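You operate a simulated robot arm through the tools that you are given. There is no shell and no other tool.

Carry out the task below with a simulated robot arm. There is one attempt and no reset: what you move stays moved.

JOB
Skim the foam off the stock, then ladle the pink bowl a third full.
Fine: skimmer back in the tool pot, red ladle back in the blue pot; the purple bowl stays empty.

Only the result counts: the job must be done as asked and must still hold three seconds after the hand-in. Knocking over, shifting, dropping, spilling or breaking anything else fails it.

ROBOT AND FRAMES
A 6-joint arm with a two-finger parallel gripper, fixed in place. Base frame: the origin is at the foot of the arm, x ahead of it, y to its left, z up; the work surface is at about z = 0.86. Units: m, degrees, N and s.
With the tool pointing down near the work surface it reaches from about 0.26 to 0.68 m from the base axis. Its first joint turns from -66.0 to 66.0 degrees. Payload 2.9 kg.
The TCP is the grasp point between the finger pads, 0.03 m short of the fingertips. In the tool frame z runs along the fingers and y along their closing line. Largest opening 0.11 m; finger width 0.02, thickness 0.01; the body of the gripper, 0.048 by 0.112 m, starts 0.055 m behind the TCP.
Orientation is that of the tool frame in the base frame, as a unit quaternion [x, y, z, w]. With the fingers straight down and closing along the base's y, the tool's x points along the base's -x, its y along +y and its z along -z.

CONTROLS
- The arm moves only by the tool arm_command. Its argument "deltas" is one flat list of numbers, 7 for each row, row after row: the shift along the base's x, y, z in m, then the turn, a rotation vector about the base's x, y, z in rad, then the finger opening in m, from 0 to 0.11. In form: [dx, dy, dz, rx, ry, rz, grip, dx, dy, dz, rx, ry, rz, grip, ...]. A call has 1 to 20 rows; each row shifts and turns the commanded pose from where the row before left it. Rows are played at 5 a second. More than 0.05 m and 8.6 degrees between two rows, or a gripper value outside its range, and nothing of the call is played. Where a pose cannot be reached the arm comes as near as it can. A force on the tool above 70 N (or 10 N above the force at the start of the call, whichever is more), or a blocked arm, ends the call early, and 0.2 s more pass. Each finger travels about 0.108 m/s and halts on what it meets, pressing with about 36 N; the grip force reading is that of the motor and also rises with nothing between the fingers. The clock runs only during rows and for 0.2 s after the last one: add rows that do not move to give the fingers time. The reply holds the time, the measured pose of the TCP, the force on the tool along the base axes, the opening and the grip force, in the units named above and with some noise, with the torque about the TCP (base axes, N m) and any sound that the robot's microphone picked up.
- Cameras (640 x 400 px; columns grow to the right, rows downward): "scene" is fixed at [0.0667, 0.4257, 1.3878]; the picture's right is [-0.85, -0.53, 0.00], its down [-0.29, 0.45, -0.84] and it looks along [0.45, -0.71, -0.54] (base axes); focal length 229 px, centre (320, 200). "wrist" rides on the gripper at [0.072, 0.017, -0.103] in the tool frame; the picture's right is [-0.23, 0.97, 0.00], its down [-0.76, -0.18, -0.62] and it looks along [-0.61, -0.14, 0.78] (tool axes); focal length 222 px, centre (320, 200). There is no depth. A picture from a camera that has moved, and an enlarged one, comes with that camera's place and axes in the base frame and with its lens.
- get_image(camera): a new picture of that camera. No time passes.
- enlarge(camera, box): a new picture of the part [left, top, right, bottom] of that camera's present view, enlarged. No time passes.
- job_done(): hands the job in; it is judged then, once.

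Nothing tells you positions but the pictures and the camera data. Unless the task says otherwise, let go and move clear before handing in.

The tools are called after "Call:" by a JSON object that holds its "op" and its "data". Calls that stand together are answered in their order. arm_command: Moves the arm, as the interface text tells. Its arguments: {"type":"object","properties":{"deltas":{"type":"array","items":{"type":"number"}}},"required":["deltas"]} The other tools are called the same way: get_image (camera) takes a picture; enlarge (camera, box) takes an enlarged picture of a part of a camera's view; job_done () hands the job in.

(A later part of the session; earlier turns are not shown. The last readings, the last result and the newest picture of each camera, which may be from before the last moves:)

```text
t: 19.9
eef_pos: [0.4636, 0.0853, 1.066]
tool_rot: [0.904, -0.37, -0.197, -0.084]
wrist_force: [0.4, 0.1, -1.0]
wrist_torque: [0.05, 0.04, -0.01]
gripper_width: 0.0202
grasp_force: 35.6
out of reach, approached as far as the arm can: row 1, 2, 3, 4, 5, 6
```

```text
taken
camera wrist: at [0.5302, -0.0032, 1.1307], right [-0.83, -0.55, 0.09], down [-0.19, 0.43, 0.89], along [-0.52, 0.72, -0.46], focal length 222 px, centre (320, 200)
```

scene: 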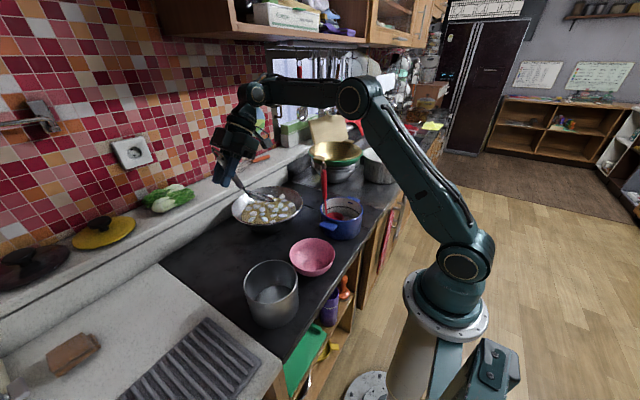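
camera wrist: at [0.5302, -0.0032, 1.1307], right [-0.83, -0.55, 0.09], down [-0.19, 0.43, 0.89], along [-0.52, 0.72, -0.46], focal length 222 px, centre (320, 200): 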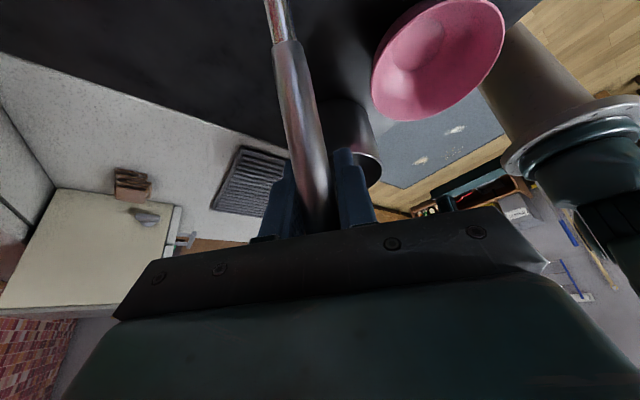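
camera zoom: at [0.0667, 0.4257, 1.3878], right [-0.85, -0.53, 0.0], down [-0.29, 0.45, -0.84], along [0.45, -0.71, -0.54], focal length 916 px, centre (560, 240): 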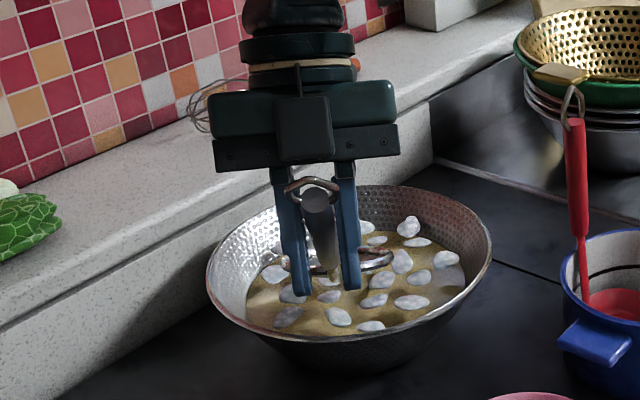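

The gripper now blocks the scene camera's view, so I'll yaw a further 45° so the handle leans straight back toward the robot and the nose points to +x.

Call:
{"op": "arm_command", "data": {"deltas": [-0.01, -0.012, 0.001, 0, 0, 0.131, 0.0, -0.008, -0.013, 0.001, 0, 0, 0.131, 0.0, -0.006, -0.014, 0.001, 0, 0, 0.131, 0.0, -0.005, -0.015, 0, 0, 0, 0.131, 0.0, -0.003, -0.015, 0, 0, 0, 0.131, 0.0, -0.002, -0.016, 0, 0, 0, 0.131, 0.0]}}

Call:
{"op": "enlarge", "data": {"camera": "scene", "box": [200, 140, 320, 240]}}

Call:
{"op": "get_image", "data": {"camera": "scene"}}

```text
t: 21.3
eef_pos: [0.4223, 0.0007, 1.0613]
tool_rot: [0.976, 0.004, -0.217, -0.001]
wrist_force: [-1.3, 0.0, -1.2]
wrist_torque: [-0.03, 0.05, -0.02]
gripper_width: 0.0198
grasp_force: 35.1
out of reach, approached as far as the arm can: row 1, 2
```

```text
4.00 times, centred on (260, 190) of scene
camera zoom: at [0.0667, 0.4257, 1.3878], right [-0.85, -0.53, 0.0], down [-0.29, 0.45, -0.84], along [0.45, -0.71, -0.54], focal length 916 px, centre (560, 240)
```

zoom: 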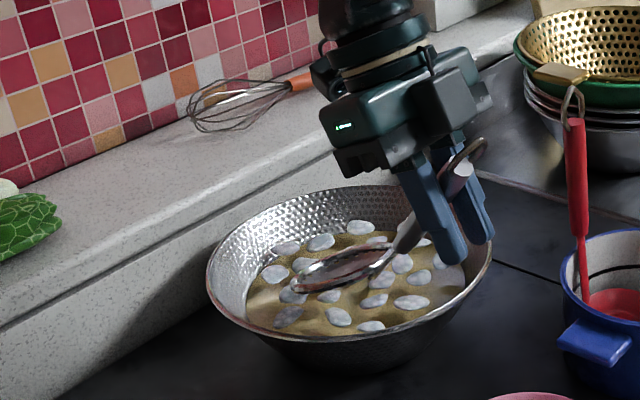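

```text
taken
```

scene: 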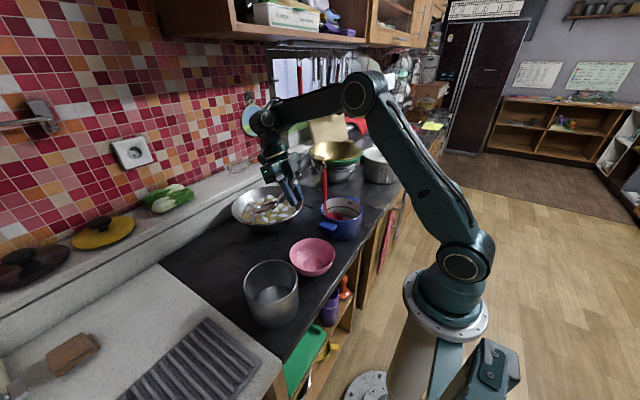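

Now I have a good view: the head is over the wok's left side at about (0.54, 0, 0.96) with the handle leaning back to the robot. I'll descend gently until the nose just enters the stock and check.

Call:
{"op": "arm_command", "data": {"deltas": [0, 0, -0.015, 0, 0, 0, 0.0, 0, 0, -0.015, 0, 0, 0, 0.0, 0, 0, -0.01, 0, 0, 0, 0.0]}}

Call:
{"op": "enlarge", "data": {"camera": "scene", "box": [220, 170, 310, 240]}}

```text
t: 22.1
eef_pos: [0.4425, 0.0041, 1.0392]
tool_rot: [0.976, 0.003, -0.217, -0.002]
wrist_force: [-0.5, -0.6, -1.1]
wrist_torque: [-0.04, 0.06, -0.01]
gripper_width: 0.02
grasp_force: 36.0
out of reach, approached as far as the arm can: row 1, 2, 3
```

```text
5.71 times, centred on (265, 205) of scene
camera zoom: at [0.0667, 0.4257, 1.3878], right [-0.85, -0.53, 0.0], down [-0.29, 0.45, -0.84], along [0.45, -0.71, -0.54], focal length 1308 px, centre (634, 171)
```

zoom: 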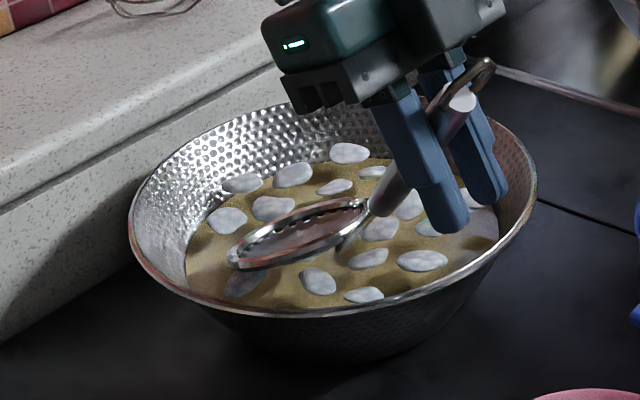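

The near pose hit a joint limit and slid forward a bit. I'll move farther out while descending.

Call:
{"op": "arm_command", "data": {"deltas": [0.012, -0.002, -0.008, 0, 0, 0, 0.0, 0.01, -0.002, -0.008, 0, 0, 0, 0.0]}}

Call:
{"op": "enlarge", "data": {"camera": "scene", "box": [220, 170, 310, 240]}}

```text
t: 22.7
eef_pos: [0.4636, -0.001, 1.0238]
tool_rot: [0.976, 0.003, -0.216, 0.0]
wrist_force: [-0.7, 0.3, 0.0]
wrist_torque: [0.0, 0.05, 0.01]
gripper_width: 0.0202
grasp_force: 36.5
```

```text
5.71 times, centred on (265, 205) of scene
camera zoom: at [0.0667, 0.4258, 1.3878], right [-0.85, -0.53, 0.0], down [-0.29, 0.45, -0.84], along [0.45, -0.71, -0.54], focal length 1308 px, centre (634, 171)
```

zoom: 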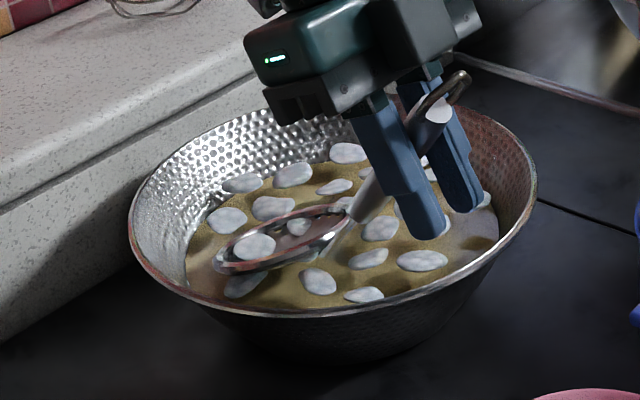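

Two foam clumps now show inside the hoop. I'll lift a few centimetres to see whether they come up with the skimmer.

Call:
{"op": "arm_command", "data": {"deltas": [0, 0, 0.015, 0, 0, 0, 0.0, 0, 0, 0.02, 0, 0, 0, 0.0, 0, 0, 0.02, 0, 0, 0, 0.0]}}

Call:
{"op": "enlarge", "data": {"camera": "scene", "box": [220, 160, 310, 240]}}

```text
t: 23.5
eef_pos: [0.4612, -0.0018, 1.0746]
tool_rot: [0.977, 0.005, -0.215, 0.002]
wrist_force: [0.3, 0.3, -0.7]
wrist_torque: [-0.01, 0.05, 0.0]
gripper_width: 0.0201
grasp_force: 36.1
out of reach, approached as far as the arm can: row 2
```

```text
5.00 times, centred on (265, 200) of scene
camera zoom: at [0.0666, 0.4258, 1.3878], right [-0.85, -0.53, 0.0], down [-0.29, 0.45, -0.84], along [0.45, -0.71, -0.54], focal length 1145 px, centre (595, 200)
```

zoom: 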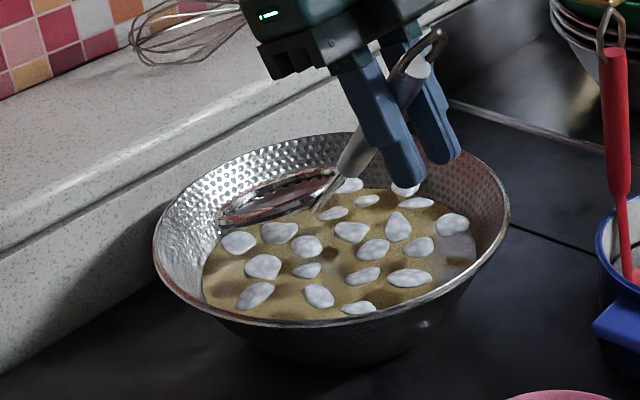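

Those clumps stayed in the stock: the dish wasn't fully under them. I'll dip deeper, nearer the middle, so the whole hoop passes below the surface before lifting.

Call:
{"op": "arm_command", "data": {"deltas": [0.002, -0.01, -0.02, 0, 0, 0, 0.0, 0.002, -0.01, -0.02, 0, 0, 0, 0.0, 0.002, 0, -0.015, 0, 0, 0, 0.0, 0, 0, -0.01, 0, 0, 0, 0.0, 0, 0, -0.006, 0, 0, 0, 0.0]}}

Call:
{"op": "enlarge", "data": {"camera": "scene", "box": [220, 160, 310, 240]}}

```text
t: 24.7
eef_pos: [0.4699, -0.0193, 1.0078]
tool_rot: [0.976, 0.004, -0.216, -0.001]
wrist_force: [0.1, 0.3, -1.9]
wrist_torque: [-0.01, 0.05, 0.03]
gripper_width: 0.0198
grasp_force: 35.1
out of reach, approached as far as the arm can: row 1
```

```text
5.00 times, centred on (265, 200) of scene
camera zoom: at [0.0667, 0.4257, 1.3878], right [-0.85, -0.53, 0.0], down [-0.29, 0.45, -0.84], along [0.45, -0.71, -0.54], focal length 1145 px, centre (595, 200)
```

zoom: 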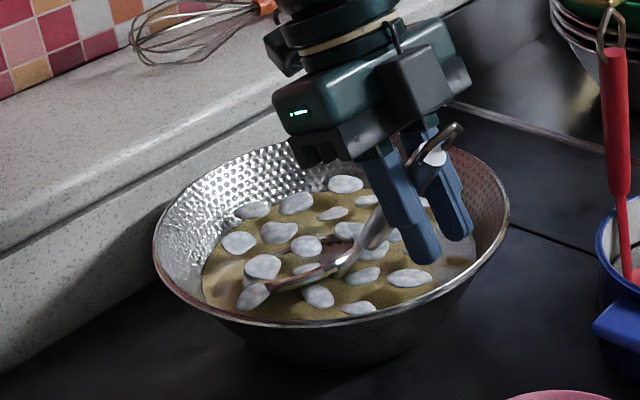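

The nose is under and clumps sit within the hoop. I'll lower a touch more in small steps, watching the force, then check.

Call:
{"op": "arm_command", "data": {"deltas": [0, 0, -0.004, 0, 0, 0, 0.0, 0, 0, -0.003, 0, 0, 0, 0.0]}}

Call:
{"op": "enlarge", "data": {"camera": "scene", "box": [225, 175, 305, 235]}}

```text
t: 25.3
eef_pos: [0.4714, -0.0191, 0.9996]
tool_rot: [0.976, 0.003, -0.218, -0.002]
wrist_force: [0.2, -0.6, -0.8]
wrist_torque: [0.0, 0.07, 0.01]
gripper_width: 0.0198
grasp_force: 35.9
```

```text
6.67 times, centred on (265, 205) of scene
camera zoom: at [0.0667, 0.4257, 1.3878], right [-0.85, -0.53, 0.0], down [-0.29, 0.45, -0.84], along [0.45, -0.71, -0.54], focal length 1526 px, centre (687, 167)
```

zoom: 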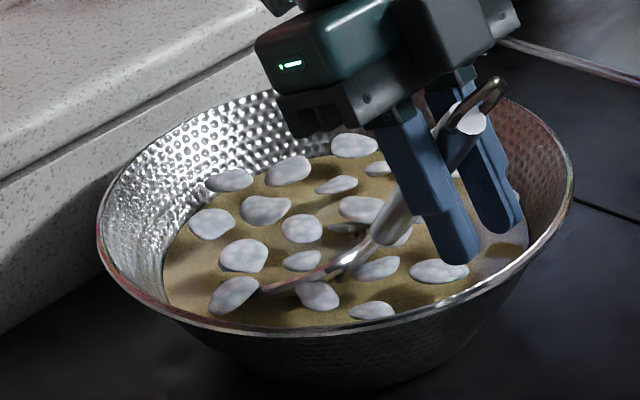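

The hoop is now mostly under the surface. I'll lift slowly and see whether clumps come along.

Call:
{"op": "arm_command", "data": {"deltas": [0, 0, 0.006, 0, 0, 0, 0.0, 0, 0, 0.01, 0, 0, 0, 0.0, 0, 0, 0.012, 0, 0, 0, 0.0, 0, 0, 0.012, 0, 0, 0, 0.0, 0.005, 0, 0.012, 0, 0, 0, 0.0, 0.005, 0, 0.012, 0, 0, 0, 0.0]}}

Call:
{"op": "enlarge", "data": {"camera": "scene", "box": [225, 165, 305, 235]}}

```text
t: 26.7
eef_pos: [0.4815, -0.0207, 1.0643]
tool_rot: [0.977, 0.003, -0.215, -0.002]
wrist_force: [0.4, -0.6, -1.0]
wrist_torque: [0.0, 0.03, 0.01]
gripper_width: 0.0201
grasp_force: 36.3
```

```text
5.71 times, centred on (265, 200) of scene
camera zoom: at [0.0667, 0.4257, 1.3878], right [-0.85, -0.53, 0.0], down [-0.29, 0.45, -0.84], along [0.45, -0.71, -0.54], focal length 1308 px, centre (634, 200)
```

zoom: 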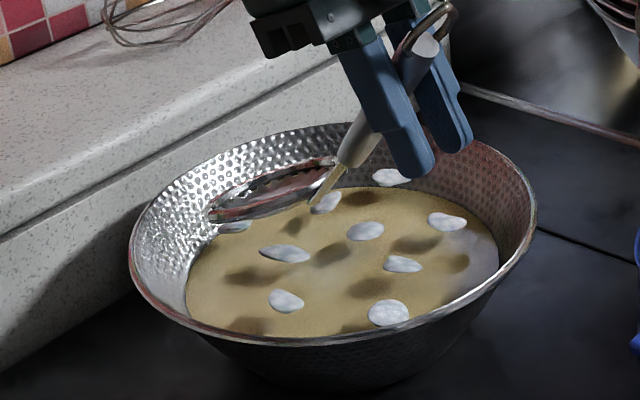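

Most clumps are gone after that dip—about nine remain. Let me look closely at the skimmer head and remaining foam.

Call:
{"op": "enlarge", "data": {"camera": "scene", "box": [230, 180, 290, 225]}}

Call:
{"op": "get_image", "data": {"camera": "scene"}}

```text
8.89 times, centred on (260, 202) of scene
camera zoom: at [0.0667, 0.4257, 1.3878], right [-0.85, -0.53, 0.0], down [-0.29, 0.45, -0.84], along [0.45, -0.71, -0.54], focal length 2035 px, centre (853, 178)
```

zoom: 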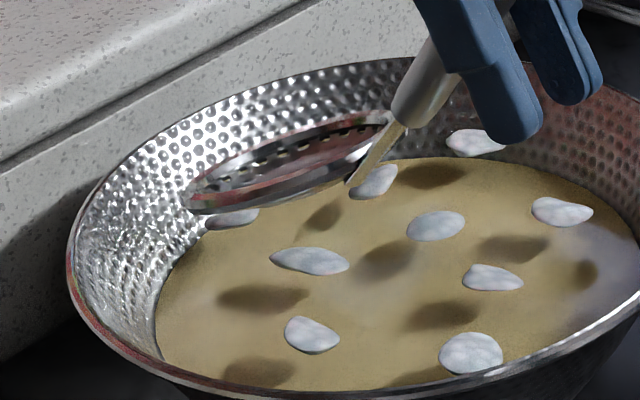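

```text
taken
```

scene: 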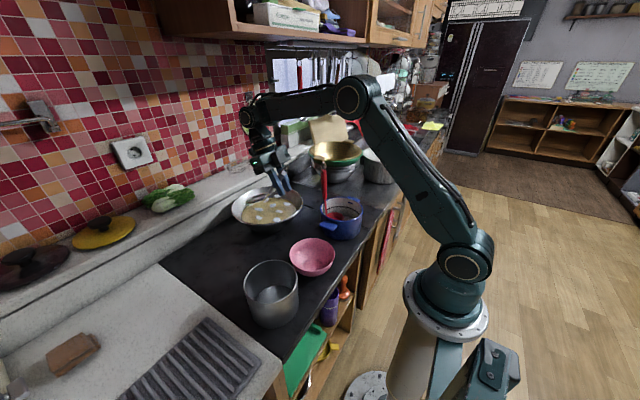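

The skim works. I'll do a second dip on the other side of the wok with a short sweep under the remaining clumps, then lift again.

Call:
{"op": "arm_command", "data": {"deltas": [0, -0.025, -0.01, 0, 0, 0, 0.0, 0, -0.025, -0.015, 0, 0, 0, 0.0, 0, 0, -0.015, 0, 0, 0, 0.0, 0, 0, -0.012, 0, 0, 0, 0.0, 0, 0, -0.009, 0, 0, 0, 0.0, 0, 0, -0.003, 0, 0, 0, 0.0]}}

Call:
{"op": "enlarge", "data": {"camera": "scene", "box": [225, 175, 305, 235]}}

```text
t: 28.1
eef_pos: [0.4816, -0.0702, 0.9983]
tool_rot: [0.977, 0.002, -0.215, -0.002]
wrist_force: [0.2, 0.9, -0.8]
wrist_torque: [0.0, 0.05, -0.01]
gripper_width: 0.0201
grasp_force: 36.3
```

```text
6.67 times, centred on (265, 205) of scene
camera zoom: at [0.0667, 0.4257, 1.3878], right [-0.85, -0.53, 0.0], down [-0.29, 0.45, -0.84], along [0.45, -0.71, -0.54], focal length 1526 px, centre (687, 167)
```

zoom: 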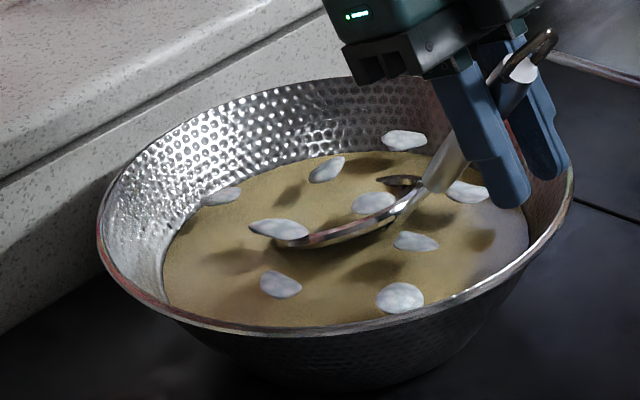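

Now a sideways sweep in +y at this depth, then lift.

Call:
{"op": "arm_command", "data": {"deltas": [0, 0.015, 0, 0, 0, 0, 0.0, 0, 0.015, 0, 0, 0, 0, 0.0, 0, 0.015, 0, 0, 0, 0, 0.0, 0, 0.015, 0, 0, 0, 0, 0.0, 0, 0, 0.008, 0, 0, 0, 0.0, 0, 0, 0.01, 0, 0, 0, 0.0, 0, 0, 0.012, 0, 0, 0, 0.0, 0, 0, 0.012, 0, 0, 0, 0.0, 0, 0, 0.012, 0, 0, 0, 0.0, 0, 0, 0.012, 0, 0, 0, 0.0]}}

Call:
{"op": "enlarge", "data": {"camera": "scene", "box": [225, 165, 305, 235]}}

```text
t: 30.3
eef_pos: [0.4811, -0.0084, 1.0646]
tool_rot: [0.977, 0.003, -0.215, 0.001]
wrist_force: [-0.9, 0.9, -1.4]
wrist_torque: [0.0, 0.06, 0.0]
gripper_width: 0.0199
grasp_force: 35.7
```

```text
5.71 times, centred on (265, 200) of scene
camera zoom: at [0.0667, 0.4258, 1.3878], right [-0.85, -0.53, 0.0], down [-0.29, 0.45, -0.84], along [0.45, -0.71, -0.54], focal length 1308 px, centre (634, 200)
```

zoom: 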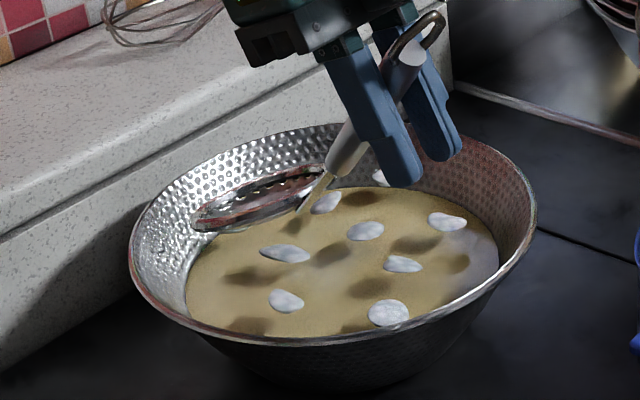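

The remaining clumps didn't change, so perhaps the skimmer is carrying a load. I'll lift clear of the rim and level the head to look into the dish.

Call:
{"op": "arm_command", "data": {"deltas": [-0.005, 0, 0.015, 0, 0, 0, 0.0, -0.005, 0, 0.015, 0, -0.109, 0, 0.0, -0.01, 0, 0.005, 0, -0.109, 0, 0.0, -0.01, 0, 0, 0, -0.109, 0, 0.0, -0.01, 0, 0, 0, -0.109, 0, 0.0]}}

Call:
{"op": "enlarge", "data": {"camera": "scene", "box": [225, 145, 315, 235]}}

Call:
{"op": "enlarge", "data": {"camera": "scene", "box": [220, 160, 280, 200]}}

```text
t: 31.5
eef_pos: [0.498, -0.0043, 1.1389]
tool_rot: [0.999, 0.002, -0.039, 0.002]
wrist_force: [0.5, 0.1, -1.0]
wrist_torque: [-0.01, 0.08, -0.02]
gripper_width: 0.0201
grasp_force: 36.1
out of reach, approached as far as the arm can: row 2, 3, 4, 5
```

```text
4.44 times, centred on (270, 190) of scene
camera zoom: at [0.0667, 0.4257, 1.3878], right [-0.85, -0.53, 0.0], down [-0.29, 0.45, -0.84], along [0.45, -0.71, -0.54], focal length 1018 px, centre (542, 244)
```

zoom: 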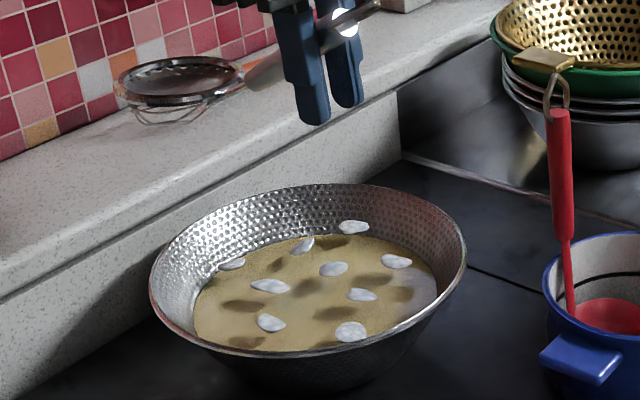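

```text
10.00 times, centred on (250, 180) of scene
camera zoom: at [0.0667, 0.4257, 1.3878], right [-0.85, -0.53, 0.0], down [-0.29, 0.45, -0.84], along [0.45, -0.71, -0.54], focal length 2289 px, centre (1020, 400)
```

zoom: 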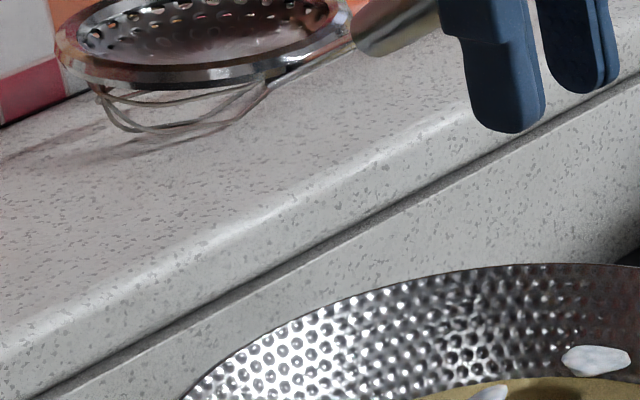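

The dish looks empty and nine clumps remain in a changed layout; coverage of the surface probably matters. I'll re-tilt and do dips at different spots, starting on the -y side.

Call:
{"op": "arm_command", "data": {"deltas": [-0.006, -0.025, -0.02, 0, 0.12, 0, 0.0, -0.006, -0.025, -0.02, 0, 0.12, 0, 0.0, -0.005, -0.025, -0.02, 0, 0.12, 0, 0.0, 0, 0, -0.025, 0, 0, 0, 0.0, 0, 0, -0.02, 0, 0, 0, 0.0, 0, 0, -0.015, 0, 0, 0, 0.0, 0, 0, -0.01, 0, 0, 0, 0.0, 0, 0, -0.007, 0, 0, 0, 0.0]}}

Call:
{"op": "enlarge", "data": {"camera": "scene", "box": [225, 175, 305, 235]}}

```text
t: 33.3
eef_pos: [0.4842, -0.0797, 1.0054]
tool_rot: [0.977, 0.004, -0.215, 0.002]
wrist_force: [-0.6, 0.3, -0.6]
wrist_torque: [-0.02, 0.06, 0.01]
gripper_width: 0.0201
grasp_force: 35.6
```

```text
6.67 times, centred on (265, 205) of scene
camera zoom: at [0.0667, 0.4257, 1.3878], right [-0.85, -0.53, 0.0], down [-0.29, 0.45, -0.84], along [0.45, -0.71, -0.54], focal length 1526 px, centre (687, 167)
```

zoom: 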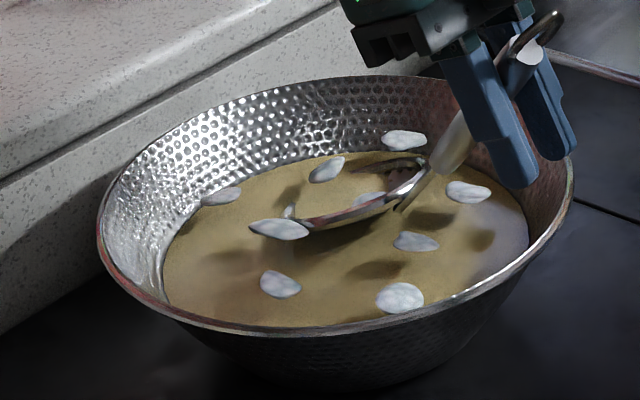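

I'll go a bit deeper, sweep slightly, and lift here.

Call:
{"op": "arm_command", "data": {"deltas": [0, 0, -0.006, 0, 0, 0, 0.0, 0, 0, 0, 0, 0, 0, 0.0, 0, 0, 0.01, 0, 0, 0, 0.0, 0, 0, 0.015, 0, 0, 0, 0.0, 0, 0, 0.015, 0, 0, 0, 0.0, 0, 0, 0.015, 0, 0, 0, 0.0, 0, 0, 0.01, 0, 0, 0, 0.0]}}

Call:
{"op": "enlarge", "data": {"camera": "scene", "box": [225, 165, 305, 235]}}

```text
t: 34.9
eef_pos: [0.4829, -0.0814, 1.0645]
tool_rot: [0.977, 0.004, -0.215, 0.003]
wrist_force: [0.1, -0.2, -0.3]
wrist_torque: [-0.01, 0.08, 0.0]
gripper_width: 0.0199
grasp_force: 35.9
```

```text
5.71 times, centred on (265, 200) of scene
camera zoom: at [0.0667, 0.4258, 1.3878], right [-0.85, -0.53, 0.0], down [-0.29, 0.45, -0.84], along [0.45, -0.71, -0.54], focal length 1308 px, centre (634, 200)
```

zoom: 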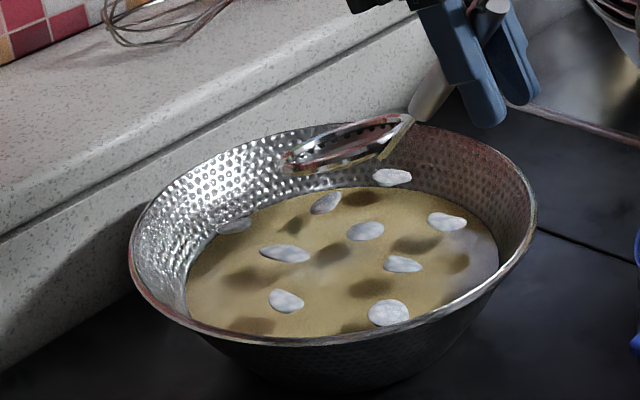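

No change yet. I'll try a longer raster sweep at surface depth over the far half of the wok, watching forces.

Call:
{"op": "arm_command", "data": {"deltas": [-0.008, 0.005, -0.025, 0, 0, 0, 0.0, 0, 0, -0.02, 0, 0, 0, 0.0, 0, 0, -0.015, 0, 0, 0, 0.0, 0.01, 0, 0, 0, 0, 0, 0.0, 0.01, 0.005, 0, 0, 0, 0, 0.0, 0.005, 0.01, 0, 0, 0, 0, 0.0, 0.005, 0.012, 0, 0, 0, 0, 0.0, 0, 0.015, 0, 0, 0, 0, 0.0, -0.005, 0.015, 0, 0, 0, 0, 0.0, -0.012, 0.012, 0, 0, 0, 0, 0.0]}}

Call:
{"op": "enlarge", "data": {"camera": "scene", "box": [225, 165, 305, 235]}}

```text
t: 37.1
eef_pos: [0.4863, -0.0064, 1.0031]
tool_rot: [0.977, 0.005, -0.215, 0.003]
wrist_force: [-0.2, 0.2, -0.3]
wrist_torque: [0.0, 0.06, 0.02]
gripper_width: 0.0201
grasp_force: 35.9
```

```text
5.71 times, centred on (265, 200) of scene
camera zoom: at [0.0667, 0.4258, 1.3878], right [-0.85, -0.53, 0.0], down [-0.29, 0.45, -0.84], along [0.45, -0.71, -0.54], focal length 1308 px, centre (634, 200)
```

zoom: 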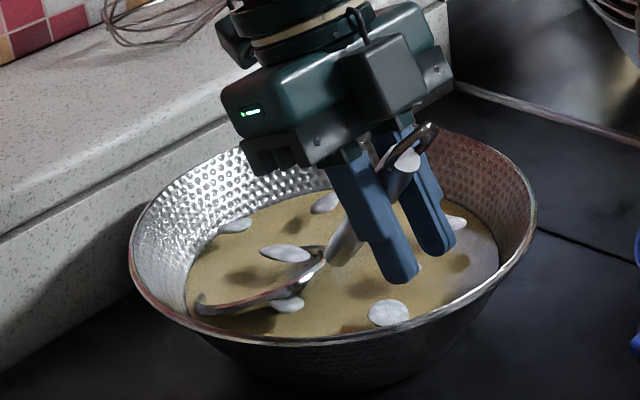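

Call:
{"op": "arm_command", "data": {"deltas": [-0.01, -0.01, 0, 0, 0, 0, 0.0, -0.005, -0.015, 0, 0, 0, 0, 0.0, 0, -0.015, 0, 0, 0, 0, 0.0, 0.005, -0.015, 0, 0, 0, 0, 0.0, 0.01, 0.01, 0, 0, 0, 0, 0.0, 0.01, 0.01, 0, 0, 0, 0, 0.0, 0, 0, 0.01, 0, 0, 0, 0.0, 0, 0, 0.015, 0, 0, 0, 0.0, 0, 0, 0.015, 0, 0, 0, 0.0, 0, 0, 0.015, 0, 0, 0, 0.0, 0, 0, 0.015, 0, 0, 0, 0.0]}}

Call:
{"op": "enlarge", "data": {"camera": "scene", "box": [225, 155, 305, 235]}}

```text
t: 39.5
eef_pos: [0.4975, -0.0426, 1.0721]
tool_rot: [0.977, 0.004, -0.215, 0.002]
wrist_force: [-0.4, -0.7, -0.8]
wrist_torque: [-0.01, 0.04, -0.02]
gripper_width: 0.02
grasp_force: 36.4
```

```text
5.00 times, centred on (265, 195) of scene
camera zoom: at [0.0667, 0.4258, 1.3878], right [-0.85, -0.53, 0.0], down [-0.29, 0.45, -0.84], along [0.45, -0.71, -0.54], focal length 1145 px, centre (595, 225)
```

zoom: 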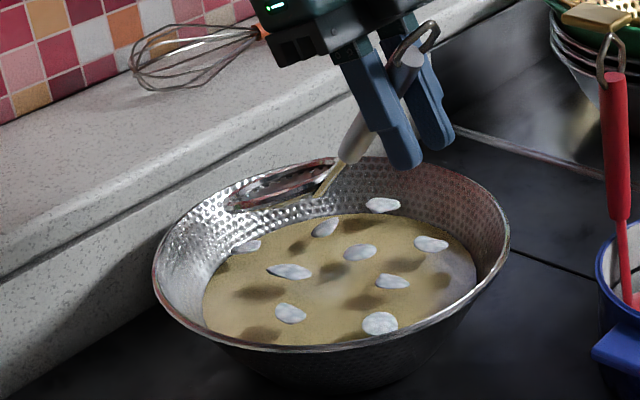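

Still nine clumps. I want to see whether the dish is carrying foam, so I'll raise it, level it, and zoom straight into the dish.

Call:
{"op": "arm_command", "data": {"deltas": [-0.01, 0.01, 0.01, 0, -0.06, 0, 0.0, -0.01, 0.02, 0.01, 0, -0.12, 0, 0.0, -0.01, 0.02, 0.005, 0, -0.12, 0, 0.0, -0.01, 0.02, 0.005, 0, -0.12, 0, 0.0]}}

Call:
{"op": "get_image", "data": {"camera": "scene"}}

Call:
{"op": "enlarge", "data": {"camera": "scene", "box": [215, 155, 275, 205]}}

```text
t: 40.5
eef_pos: [0.5081, 0.0182, 1.1341]
tool_rot: [0.999, 0.003, -0.033, 0.006]
wrist_force: [-0.1, 0.6, -1.1]
wrist_torque: [0.0, 0.07, 0.0]
gripper_width: 0.0202
grasp_force: 35.9
out of reach, approached as far as the arm can: row 2, 3, 4
```

```text
taken
```

scene: 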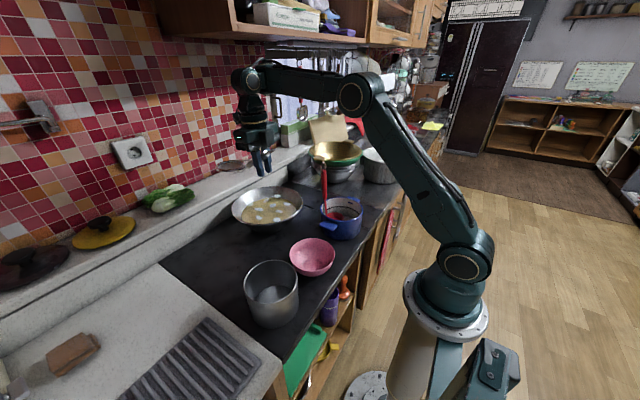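

```text
8.00 times, centred on (245, 180) of scene
camera zoom: at [0.0667, 0.4257, 1.3878], right [-0.85, -0.53, 0.0], down [-0.29, 0.45, -0.84], along [0.45, -0.71, -0.54], focal length 1831 px, centre (920, 360)
```

zoom: 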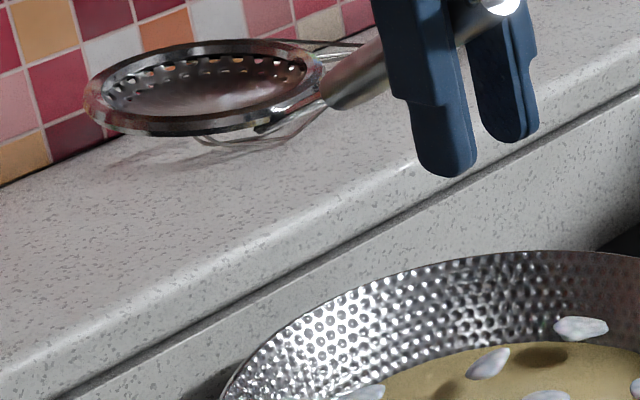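

The dish isn't visibly loaded, so surface coverage seems the likely requirement—the near half of the wok hasn't been covered. I'll yaw back to 90° (nose toward -y) to reach the near half.

Call:
{"op": "arm_command", "data": {"deltas": [0.0034, 0.0052, -0.003, 0, 0, -0.143, 0.0, 0.0034, 0.0052, -0.003, 0, 0, -0.143, 0.0, 0.0034, 0.0052, -0.003, 0, 0, -0.143, 0.0, 0.0034, 0.0052, -0.003, 0, 0, -0.143, 0.0, 0.0034, 0.0052, -0.003, 0, 0, -0.143, 0.0, 0.0034, 0.0052, -0.003, 0, 0, -0.143, 0.0, 0.0034, 0.0052, -0.003, 0, 0, -0.143, 0.0, 0.0034, 0.0052, -0.003, 0, 0, -0.143, 0.0, 0.0034, 0.0052, -0.003, 0, 0, -0.143, 0.0, 0.0034, 0.0052, -0.003, 0, 0, -0.143, 0.0, 0.0034, 0.0052, -0.003, 0, 0, -0.143, 0.0]}}

Call:
{"op": "enlarge", "data": {"camera": "scene", "box": [190, 130, 330, 240]}}

```text
t: 42.9
eef_pos: [0.5479, 0.0779, 1.105]
tool_rot: [0.708, -0.705, -0.028, -0.015]
wrist_force: [-0.1, 0.2, -1.8]
wrist_torque: [0.06, -0.04, -0.01]
gripper_width: 0.0199
grasp_force: 35.8
out of reach, approached as far as the arm can: row 9, 11
```

```text
3.64 times, centred on (260, 185) of scene
camera zoom: at [0.0667, 0.4257, 1.3878], right [-0.85, -0.53, 0.0], down [-0.29, 0.45, -0.84], along [0.45, -0.71, -0.54], focal length 832 px, centre (538, 254)
```

zoom: 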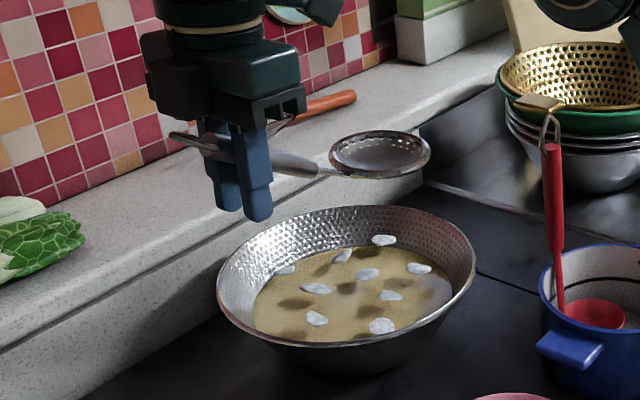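

The dish is clean and empty. I'll tilt to 25° nose-down and dip in the near half, then sweep.

Call:
{"op": "arm_command", "data": {"deltas": [0, 0, -0.012, 0.123, 0, 0, 0.0, 0, 0, -0.012, 0.123, 0, 0, 0.0, 0, 0, -0.012, 0.123, 0, 0, 0.0, 0, 0, -0.02, 0, 0, 0, 0.0, 0, 0, -0.02, 0, 0, 0, 0.0, 0, 0, -0.015, 0, 0, 0, 0.0, 0, 0, -0.01, 0, 0, 0, 0.0]}}

Call:
{"op": "enlarge", "data": {"camera": "scene", "box": [225, 165, 305, 235]}}

```text
t: 44.5
eef_pos: [0.5548, 0.0775, 1.0083]
tool_rot: [0.693, -0.688, -0.156, -0.146]
wrist_force: [0.0, -0.6, -0.6]
wrist_torque: [0.04, 0.03, 0.0]
gripper_width: 0.0201
grasp_force: 36.3
out of reach, approached as far as the arm can: row 1
```

```text
5.71 times, centred on (265, 200) of scene
camera zoom: at [0.0667, 0.4257, 1.3878], right [-0.85, -0.53, 0.0], down [-0.29, 0.45, -0.84], along [0.45, -0.71, -0.54], focal length 1308 px, centre (634, 200)
```

zoom: 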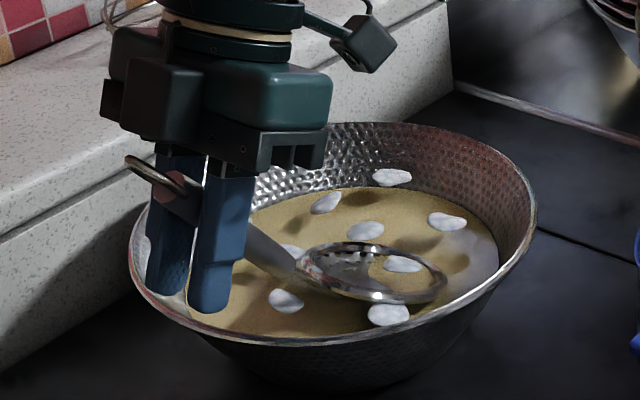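

Clear view now: nose under, near rim of the hoop just above. I'll lower 7 mm, sweep in ±y along the near half, then lift.

Call:
{"op": "arm_command", "data": {"deltas": [0, 0, -0.007, 0, 0, 0, 0.0, 0, 0.012, 0, 0, 0, 0, 0.0, 0, 0.012, 0, 0, 0, 0, 0.0, 0, -0.015, 0, 0, 0, 0, 0.0, 0, -0.015, 0, 0, 0, 0, 0.0, 0, -0.015, 0, 0, 0, 0, 0.0, 0, -0.015, 0, 0, 0, 0, 0.0]}}

Call:
{"op": "enlarge", "data": {"camera": "scene", "box": [225, 165, 305, 235]}}

```text
t: 46.1
eef_pos: [0.5549, 0.0419, 1.0027]
tool_rot: [0.693, -0.688, -0.156, -0.146]
wrist_force: [0.5, -0.4, -0.5]
wrist_torque: [0.07, -0.01, -0.02]
gripper_width: 0.0199
grasp_force: 35.9
```

```text
5.71 times, centred on (265, 200) of scene
camera zoom: at [0.0667, 0.4258, 1.3878], right [-0.85, -0.53, 0.0], down [-0.29, 0.45, -0.84], along [0.45, -0.71, -0.54], focal length 1308 px, centre (634, 200)
```

zoom: 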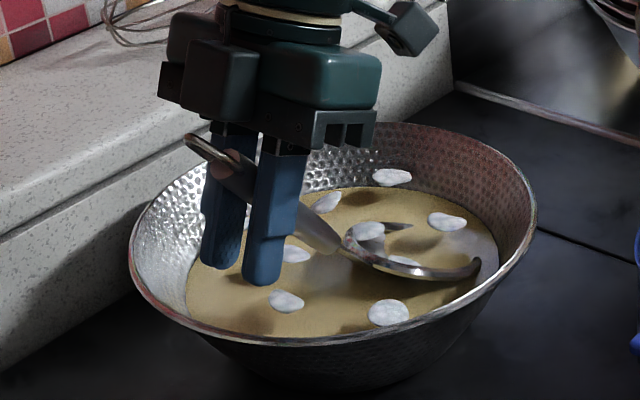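

Call:
{"op": "arm_command", "data": {"deltas": [0, 0, 0.01, 0, 0, 0, 0.0, 0, 0, 0.015, 0, 0, 0, 0.0, 0, 0, 0.02, 0, 0, 0, 0.0, 0, 0, 0.02, 0, 0, 0, 0.0]}}

Call:
{"op": "enlarge", "data": {"camera": "scene", "box": [225, 155, 305, 235]}}

```text
t: 47.1
eef_pos: [0.5561, 0.0413, 1.0699]
tool_rot: [0.693, -0.688, -0.156, -0.146]
wrist_force: [-0.2, -0.7, -0.9]
wrist_torque: [0.07, 0.02, -0.01]
gripper_width: 0.0199
grasp_force: 36.5
```

```text
5.00 times, centred on (265, 195) of scene
camera zoom: at [0.0667, 0.4257, 1.3878], right [-0.85, -0.53, 0.0], down [-0.29, 0.45, -0.84], along [0.45, -0.71, -0.54], focal length 1145 px, centre (595, 225)
```

zoom: 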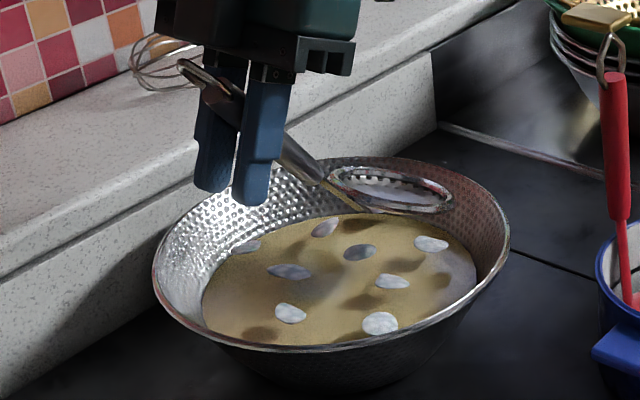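

Call:
{"op": "enlarge", "data": {"camera": "scene", "box": [260, 175, 295, 205]}}

Call:
{"op": "enlarge", "data": {"camera": "wrist", "box": [160, 0, 480, 200]}}

```text
13.33 times, centred on (278, 190) of scene
camera zoom: at [0.0667, 0.4257, 1.3878], right [-0.85, -0.53, 0.0], down [-0.29, 0.45, -0.84], along [0.45, -0.71, -0.54], focal length 3052 px, centre (887, 333)
```

zoom: 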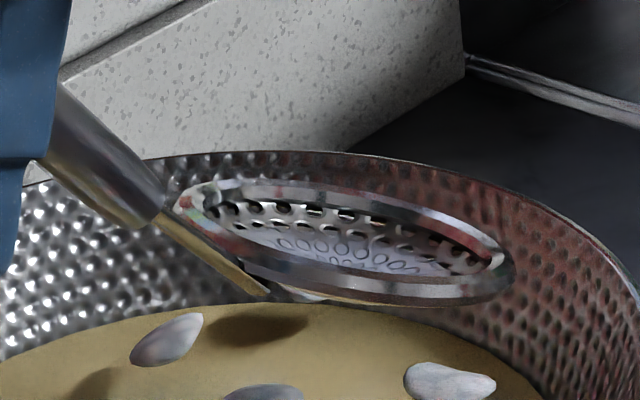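

```text
2.00 times, centred on (320, 100) of wrist
camera zoom: at [0.5425, -0.0674, 1.1345], right [-0.97, 0.2, 0.11], down [0.18, 0.43, 0.88], along [0.13, 0.88, -0.46], focal length 444 px, centre (320, 400)
```

zoom: 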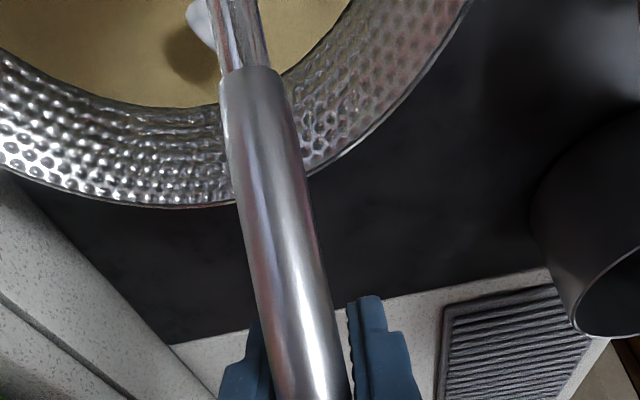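

The dish is clean, yet nine clumps remain. Maybe the skimmer has to leave the wok completely between scoops, so I'll carry it fully clear of the wok, inspect, and come back.

Call:
{"op": "arm_command", "data": {"deltas": [-0.01, 0.02, 0.02, 0, 0, 0, 0.0, -0.02, 0.04, 0.01, 0, 0, 0, 0.0, -0.02, 0.04, 0.005, 0, 0, 0, 0.0, -0.02, 0.04, 0, 0, 0, 0, 0.0, -0.02, 0.04, 0, 0, 0, 0, 0.0, -0.01, 0.03, 0, 0, 0, 0, 0.0]}}

Call:
{"op": "get_image", "data": {"camera": "scene"}}

Call:
{"op": "enlarge", "data": {"camera": "scene", "box": [200, 150, 320, 250]}}

```text
t: 48.5
eef_pos: [0.4544, 0.2482, 1.1018]
tool_rot: [0.693, -0.688, -0.156, -0.146]
wrist_force: [-0.3, 0.3, -1.7]
wrist_torque: [0.02, 0.03, -0.01]
gripper_width: 0.0198
grasp_force: 35.9
```

```text
taken
```

scene: 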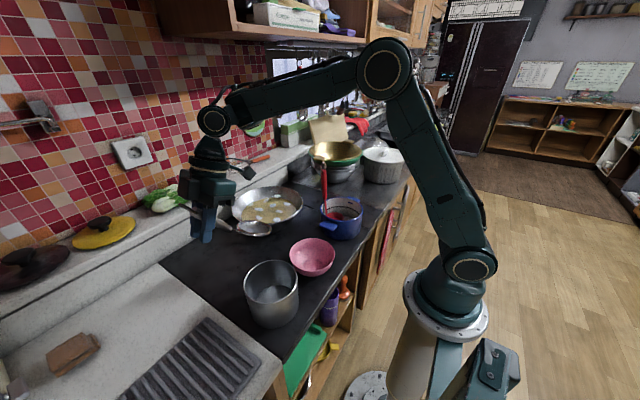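

```text
4.00 times, centred on (260, 200) of scene
camera zoom: at [0.0667, 0.4258, 1.3878], right [-0.85, -0.53, 0.0], down [-0.29, 0.45, -0.84], along [0.45, -0.71, -0.54], focal length 916 px, centre (560, 200)
```

zoom: 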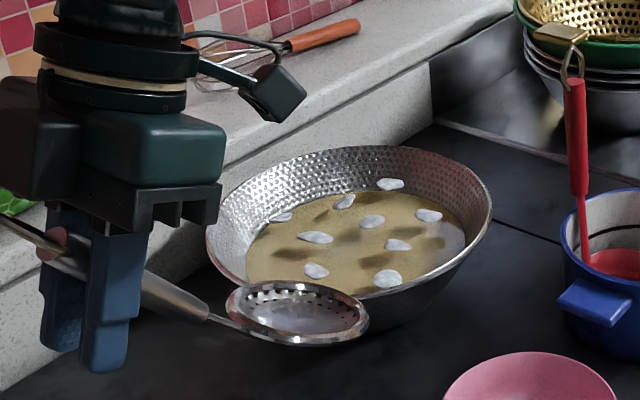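

The dish is empty and nothing else has changed. I'll return to the wok and make a fresh scoop at the centre, then lift out.

Call:
{"op": "arm_command", "data": {"deltas": [0.023, -0.036, -0.004, 0, 0, 0, 0.0, 0.023, -0.036, -0.006, 0, 0, 0, 0.0, 0.023, -0.036, -0.006, 0, 0, 0, 0.0, 0.023, -0.036, -0.006, 0, 0, 0, 0.0, 0.02, -0.03, -0.006, 0, 0, 0, 0.0, 0, 0, -0.02, 0, 0, 0, 0.0, 0, 0, -0.02, 0, 0, 0, 0.0, 0, 0, -0.015, 0, 0, 0, 0.0, 0, 0, -0.01, 0, 0, 0, 0.0, 0, 0, -0.006, 0, 0, 0, 0.0]}}

Call:
{"op": "enlarge", "data": {"camera": "scene", "box": [225, 165, 305, 235]}}

```text
t: 50.7
eef_pos: [0.5685, 0.0775, 1.0015]
tool_rot: [0.694, -0.688, -0.156, -0.146]
wrist_force: [-0.5, -0.7, -0.5]
wrist_torque: [0.05, -0.02, 0.02]
gripper_width: 0.02
grasp_force: 36.0
```

```text
5.71 times, centred on (265, 200) of scene
camera zoom: at [0.0667, 0.4257, 1.3878], right [-0.85, -0.53, 0.0], down [-0.29, 0.45, -0.84], along [0.45, -0.71, -0.54], focal length 1308 px, centre (634, 200)
```

zoom: 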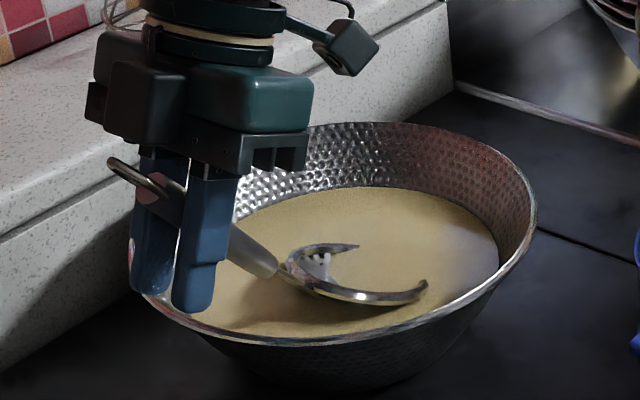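

The foam is now completely gone from the stock. I'll lift out and verify.

Call:
{"op": "arm_command", "data": {"deltas": [0, 0, 0.01, 0, 0, 0, 0.0, 0, 0, 0.015, 0, 0, 0, 0.0, 0, 0, 0.02, 0, 0, 0, 0.0, 0, 0, 0.02, 0, 0, 0, 0.0, 0, 0, 0.02, 0, 0, 0, 0.0]}}

Call:
{"op": "enlarge", "data": {"camera": "scene", "box": [215, 145, 315, 245]}}

```text
t: 51.9
eef_pos: [0.5641, 0.0789, 1.0858]
tool_rot: [0.693, -0.688, -0.155, -0.146]
wrist_force: [0.1, -0.5, 0.4]
wrist_torque: [0.05, 0.0, 0.02]
gripper_width: 0.0198
grasp_force: 35.9
```

```text
4.00 times, centred on (265, 195) of scene
camera zoom: at [0.0667, 0.4257, 1.3878], right [-0.85, -0.53, 0.0], down [-0.29, 0.45, -0.84], along [0.45, -0.71, -0.54], focal length 916 px, centre (540, 220)
```

zoom: 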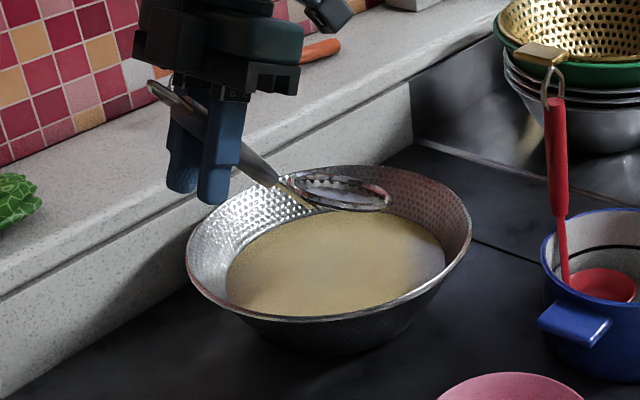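

The stock surface is clear. Now I'll carry the skimmer back: move over the tool pot at height, yaw back by ~92° and restore the original tilt.

Call:
{"op": "arm_command", "data": {"deltas": [-0.028, 0.025, 0.016, 0, 0, 0, 0.0, -0.028, 0.03, 0.016, 0, 0, 0, 0.0, -0.028, 0.03, 0.016, 0, 0, 0, 0.0, -0.028, 0.03, 0.016, 0, 0, 0, 0.0, 0, 0, 0, 0, 0, -0.143, 0.0, 0, 0, 0, 0, 0, -0.143, 0.0, 0, 0, 0, 0, 0, -0.143, 0.0, 0, 0, 0, 0, 0, -0.143, 0.0, 0, 0, 0, 0, 0, -0.143, 0.0, 0, 0, 0, 0, 0, -0.143, 0.0, 0, 0, 0, 0, 0, -0.143, 0.0, 0, 0, 0, 0, 0, -0.143, 0.0, 0, 0, 0, 0, 0, -0.143, 0.0, 0, 0, 0, 0, 0, -0.143, 0.0, 0, 0, 0, 0, 0, -0.143, 0.0, 0, 0, 0, 0, -0.117, -0.03, 0.0, 0, 0, 0, 0, -0.117, 0, 0.0]}}

Call:
{"op": "get_image", "data": {"camera": "scene"}}

Call:
{"op": "enlarge", "data": {"camera": "scene", "box": [190, 170, 330, 330]}}

```text
t: 55.5
eef_pos: [0.4556, 0.1928, 1.1518]
tool_rot: [0.011, 0.945, 0.004, 0.327]
wrist_force: [0.2, -0.4, -0.3]
wrist_torque: [0.02, -0.07, -0.01]
gripper_width: 0.0202
grasp_force: 35.8
```

```text
taken
```

scene: 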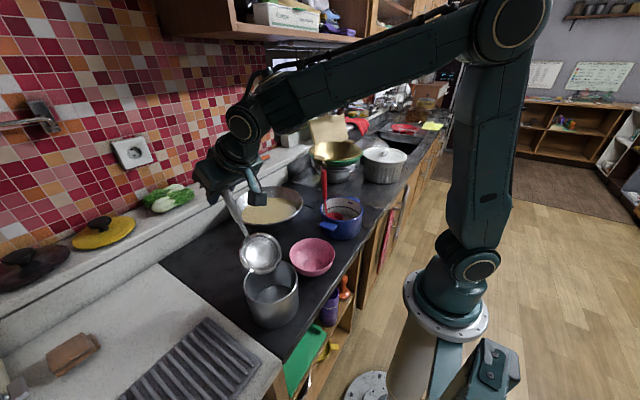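

```text
2.50 times, centred on (260, 250) of scene
camera zoom: at [0.0667, 0.4258, 1.3878], right [-0.85, -0.53, 0.0], down [-0.29, 0.45, -0.84], along [0.45, -0.71, -0.54], focal length 572 px, centre (470, 75)
```

zoom: 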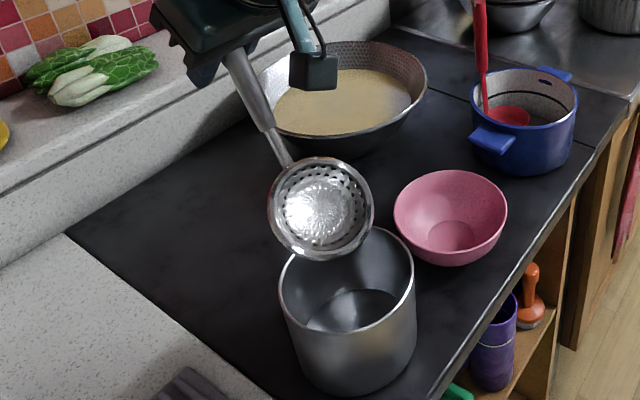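

Orientation nearly matches the original pose. I'll align over the pot at the original x, y and correct the small rotation error.

Call:
{"op": "arm_command", "data": {"deltas": [-0.015, 0.003, 0, -0.01, 0.002, 0.008, 0.0, -0.014, 0.002, 0, -0.01, 0.002, 0.008, 0.0, 0, 0, -0.03, 0, 0, 0, 0.0, 0, 0, 0, 0, 0, 0, 0.0]}}

Call:
{"op": "enlarge", "data": {"camera": "scene", "box": [190, 170, 330, 330]}}

Call:
{"op": "get_image", "data": {"camera": "wrist"}}

```text
t: 56.5
eef_pos: [0.4249, 0.1979, 1.1194]
tool_rot: [0.0, 0.946, -0.003, 0.325]
wrist_force: [-0.4, 0.1, -0.4]
wrist_torque: [-0.01, -0.04, 0.03]
gripper_width: 0.0199
grasp_force: 35.9
```

```text
2.50 times, centred on (260, 250) of scene
camera zoom: at [0.0667, 0.4258, 1.3878], right [-0.85, -0.53, 0.0], down [-0.29, 0.45, -0.84], along [0.45, -0.71, -0.54], focal length 572 px, centre (470, 75)
```

zoom: 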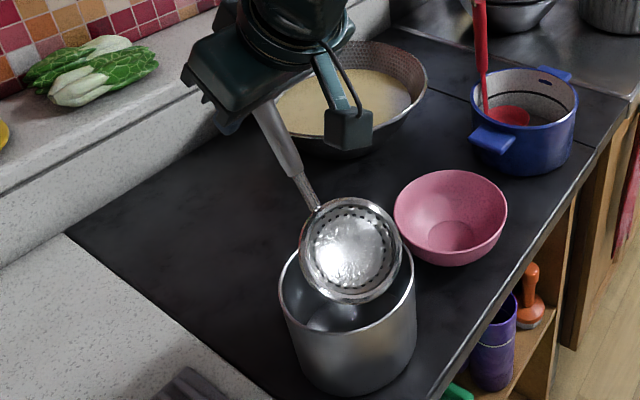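

```text
taken
camera wrist: at [0.3057, 0.2158, 1.1586], right [0.18, 0.97, 0.13], down [0.22, -0.17, 0.96], along [0.96, -0.15, -0.24], focal length 222 px, centre (320, 200)
```

wrist: 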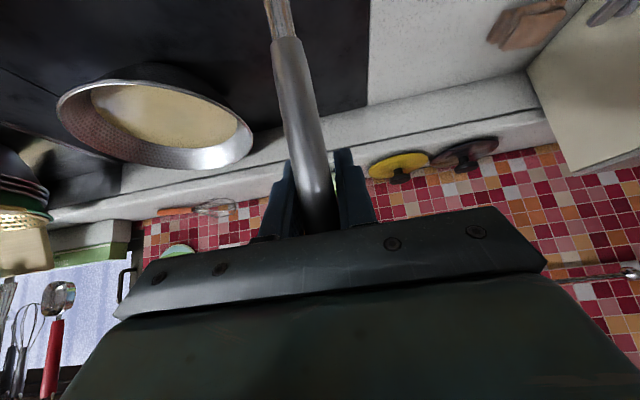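

This matches the pose right after extraction. Descending into the pot.

Call:
{"op": "arm_command", "data": {"deltas": [0, 0, -0.025, 0, 0, 0, 0.0, 0, 0, -0.025, 0, 0, 0, 0.0, 0, 0, -0.025, 0, 0, 0, 0.0, 0, 0, -0.02, 0, 0, 0, 0.0, 0, 0, -0.01, 0, 0, 0, 0.0]}}

Call:
{"op": "enlarge", "data": {"camera": "scene", "box": [190, 170, 330, 330]}}

```text
t: 57.7
eef_pos: [0.4263, 0.1983, 1.0168]
tool_rot: [-0.001, 0.946, -0.002, 0.324]
wrist_force: [0.1, -0.3, -0.9]
wrist_torque: [0.0, -0.04, 0.0]
gripper_width: 0.0201
grasp_force: 36.7
```

```text
2.50 times, centred on (260, 250) of scene
camera zoom: at [0.0667, 0.4258, 1.3878], right [-0.85, -0.53, 0.0], down [-0.29, 0.45, -0.84], along [0.45, -0.71, -0.54], focal length 572 px, centre (470, 75)
```

zoom: 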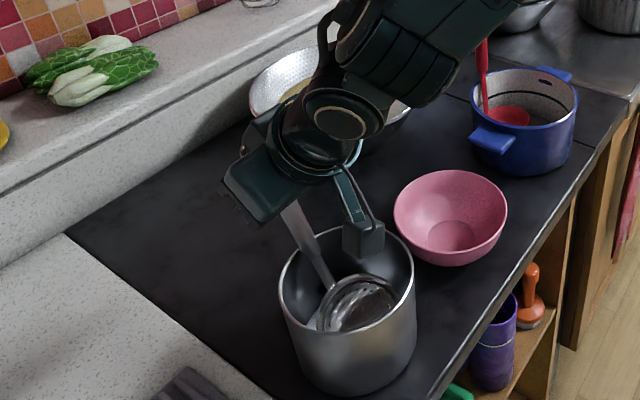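

Call:
{"op": "arm_command", "data": {"deltas": [-0.001, 0, -0.005, 0, 0, 0, 0.0, 0, 0, -0.004, 0, 0, 0, 0.0, 0, 0, 0, 0, 0, 0, 0.0]}}

Call:
{"op": "enlarge", "data": {"camera": "scene", "box": [190, 170, 330, 330]}}

```text
t: 58.5
eef_pos: [0.4239, 0.1976, 1.0069]
tool_rot: [0.001, 0.946, -0.003, 0.324]
wrist_force: [-0.7, 0.7, 0.0]
wrist_torque: [0.05, 0.07, -0.02]
gripper_width: 0.0201
grasp_force: 36.2
```

```text
2.50 times, centred on (260, 250) of scene
camera zoom: at [0.0666, 0.4258, 1.3878], right [-0.85, -0.53, 0.0], down [-0.29, 0.45, -0.84], along [0.45, -0.71, -0.54], focal length 572 px, centre (470, 75)
```

zoom: 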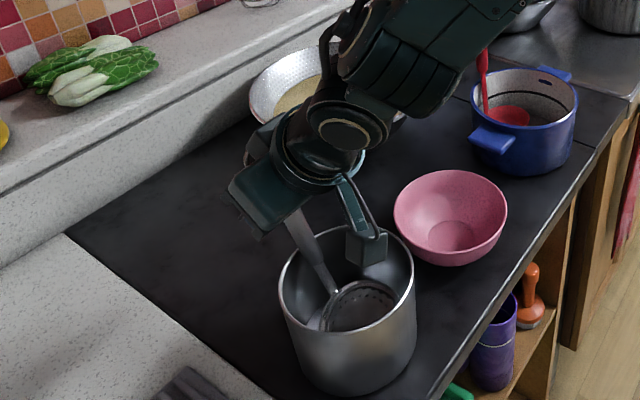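

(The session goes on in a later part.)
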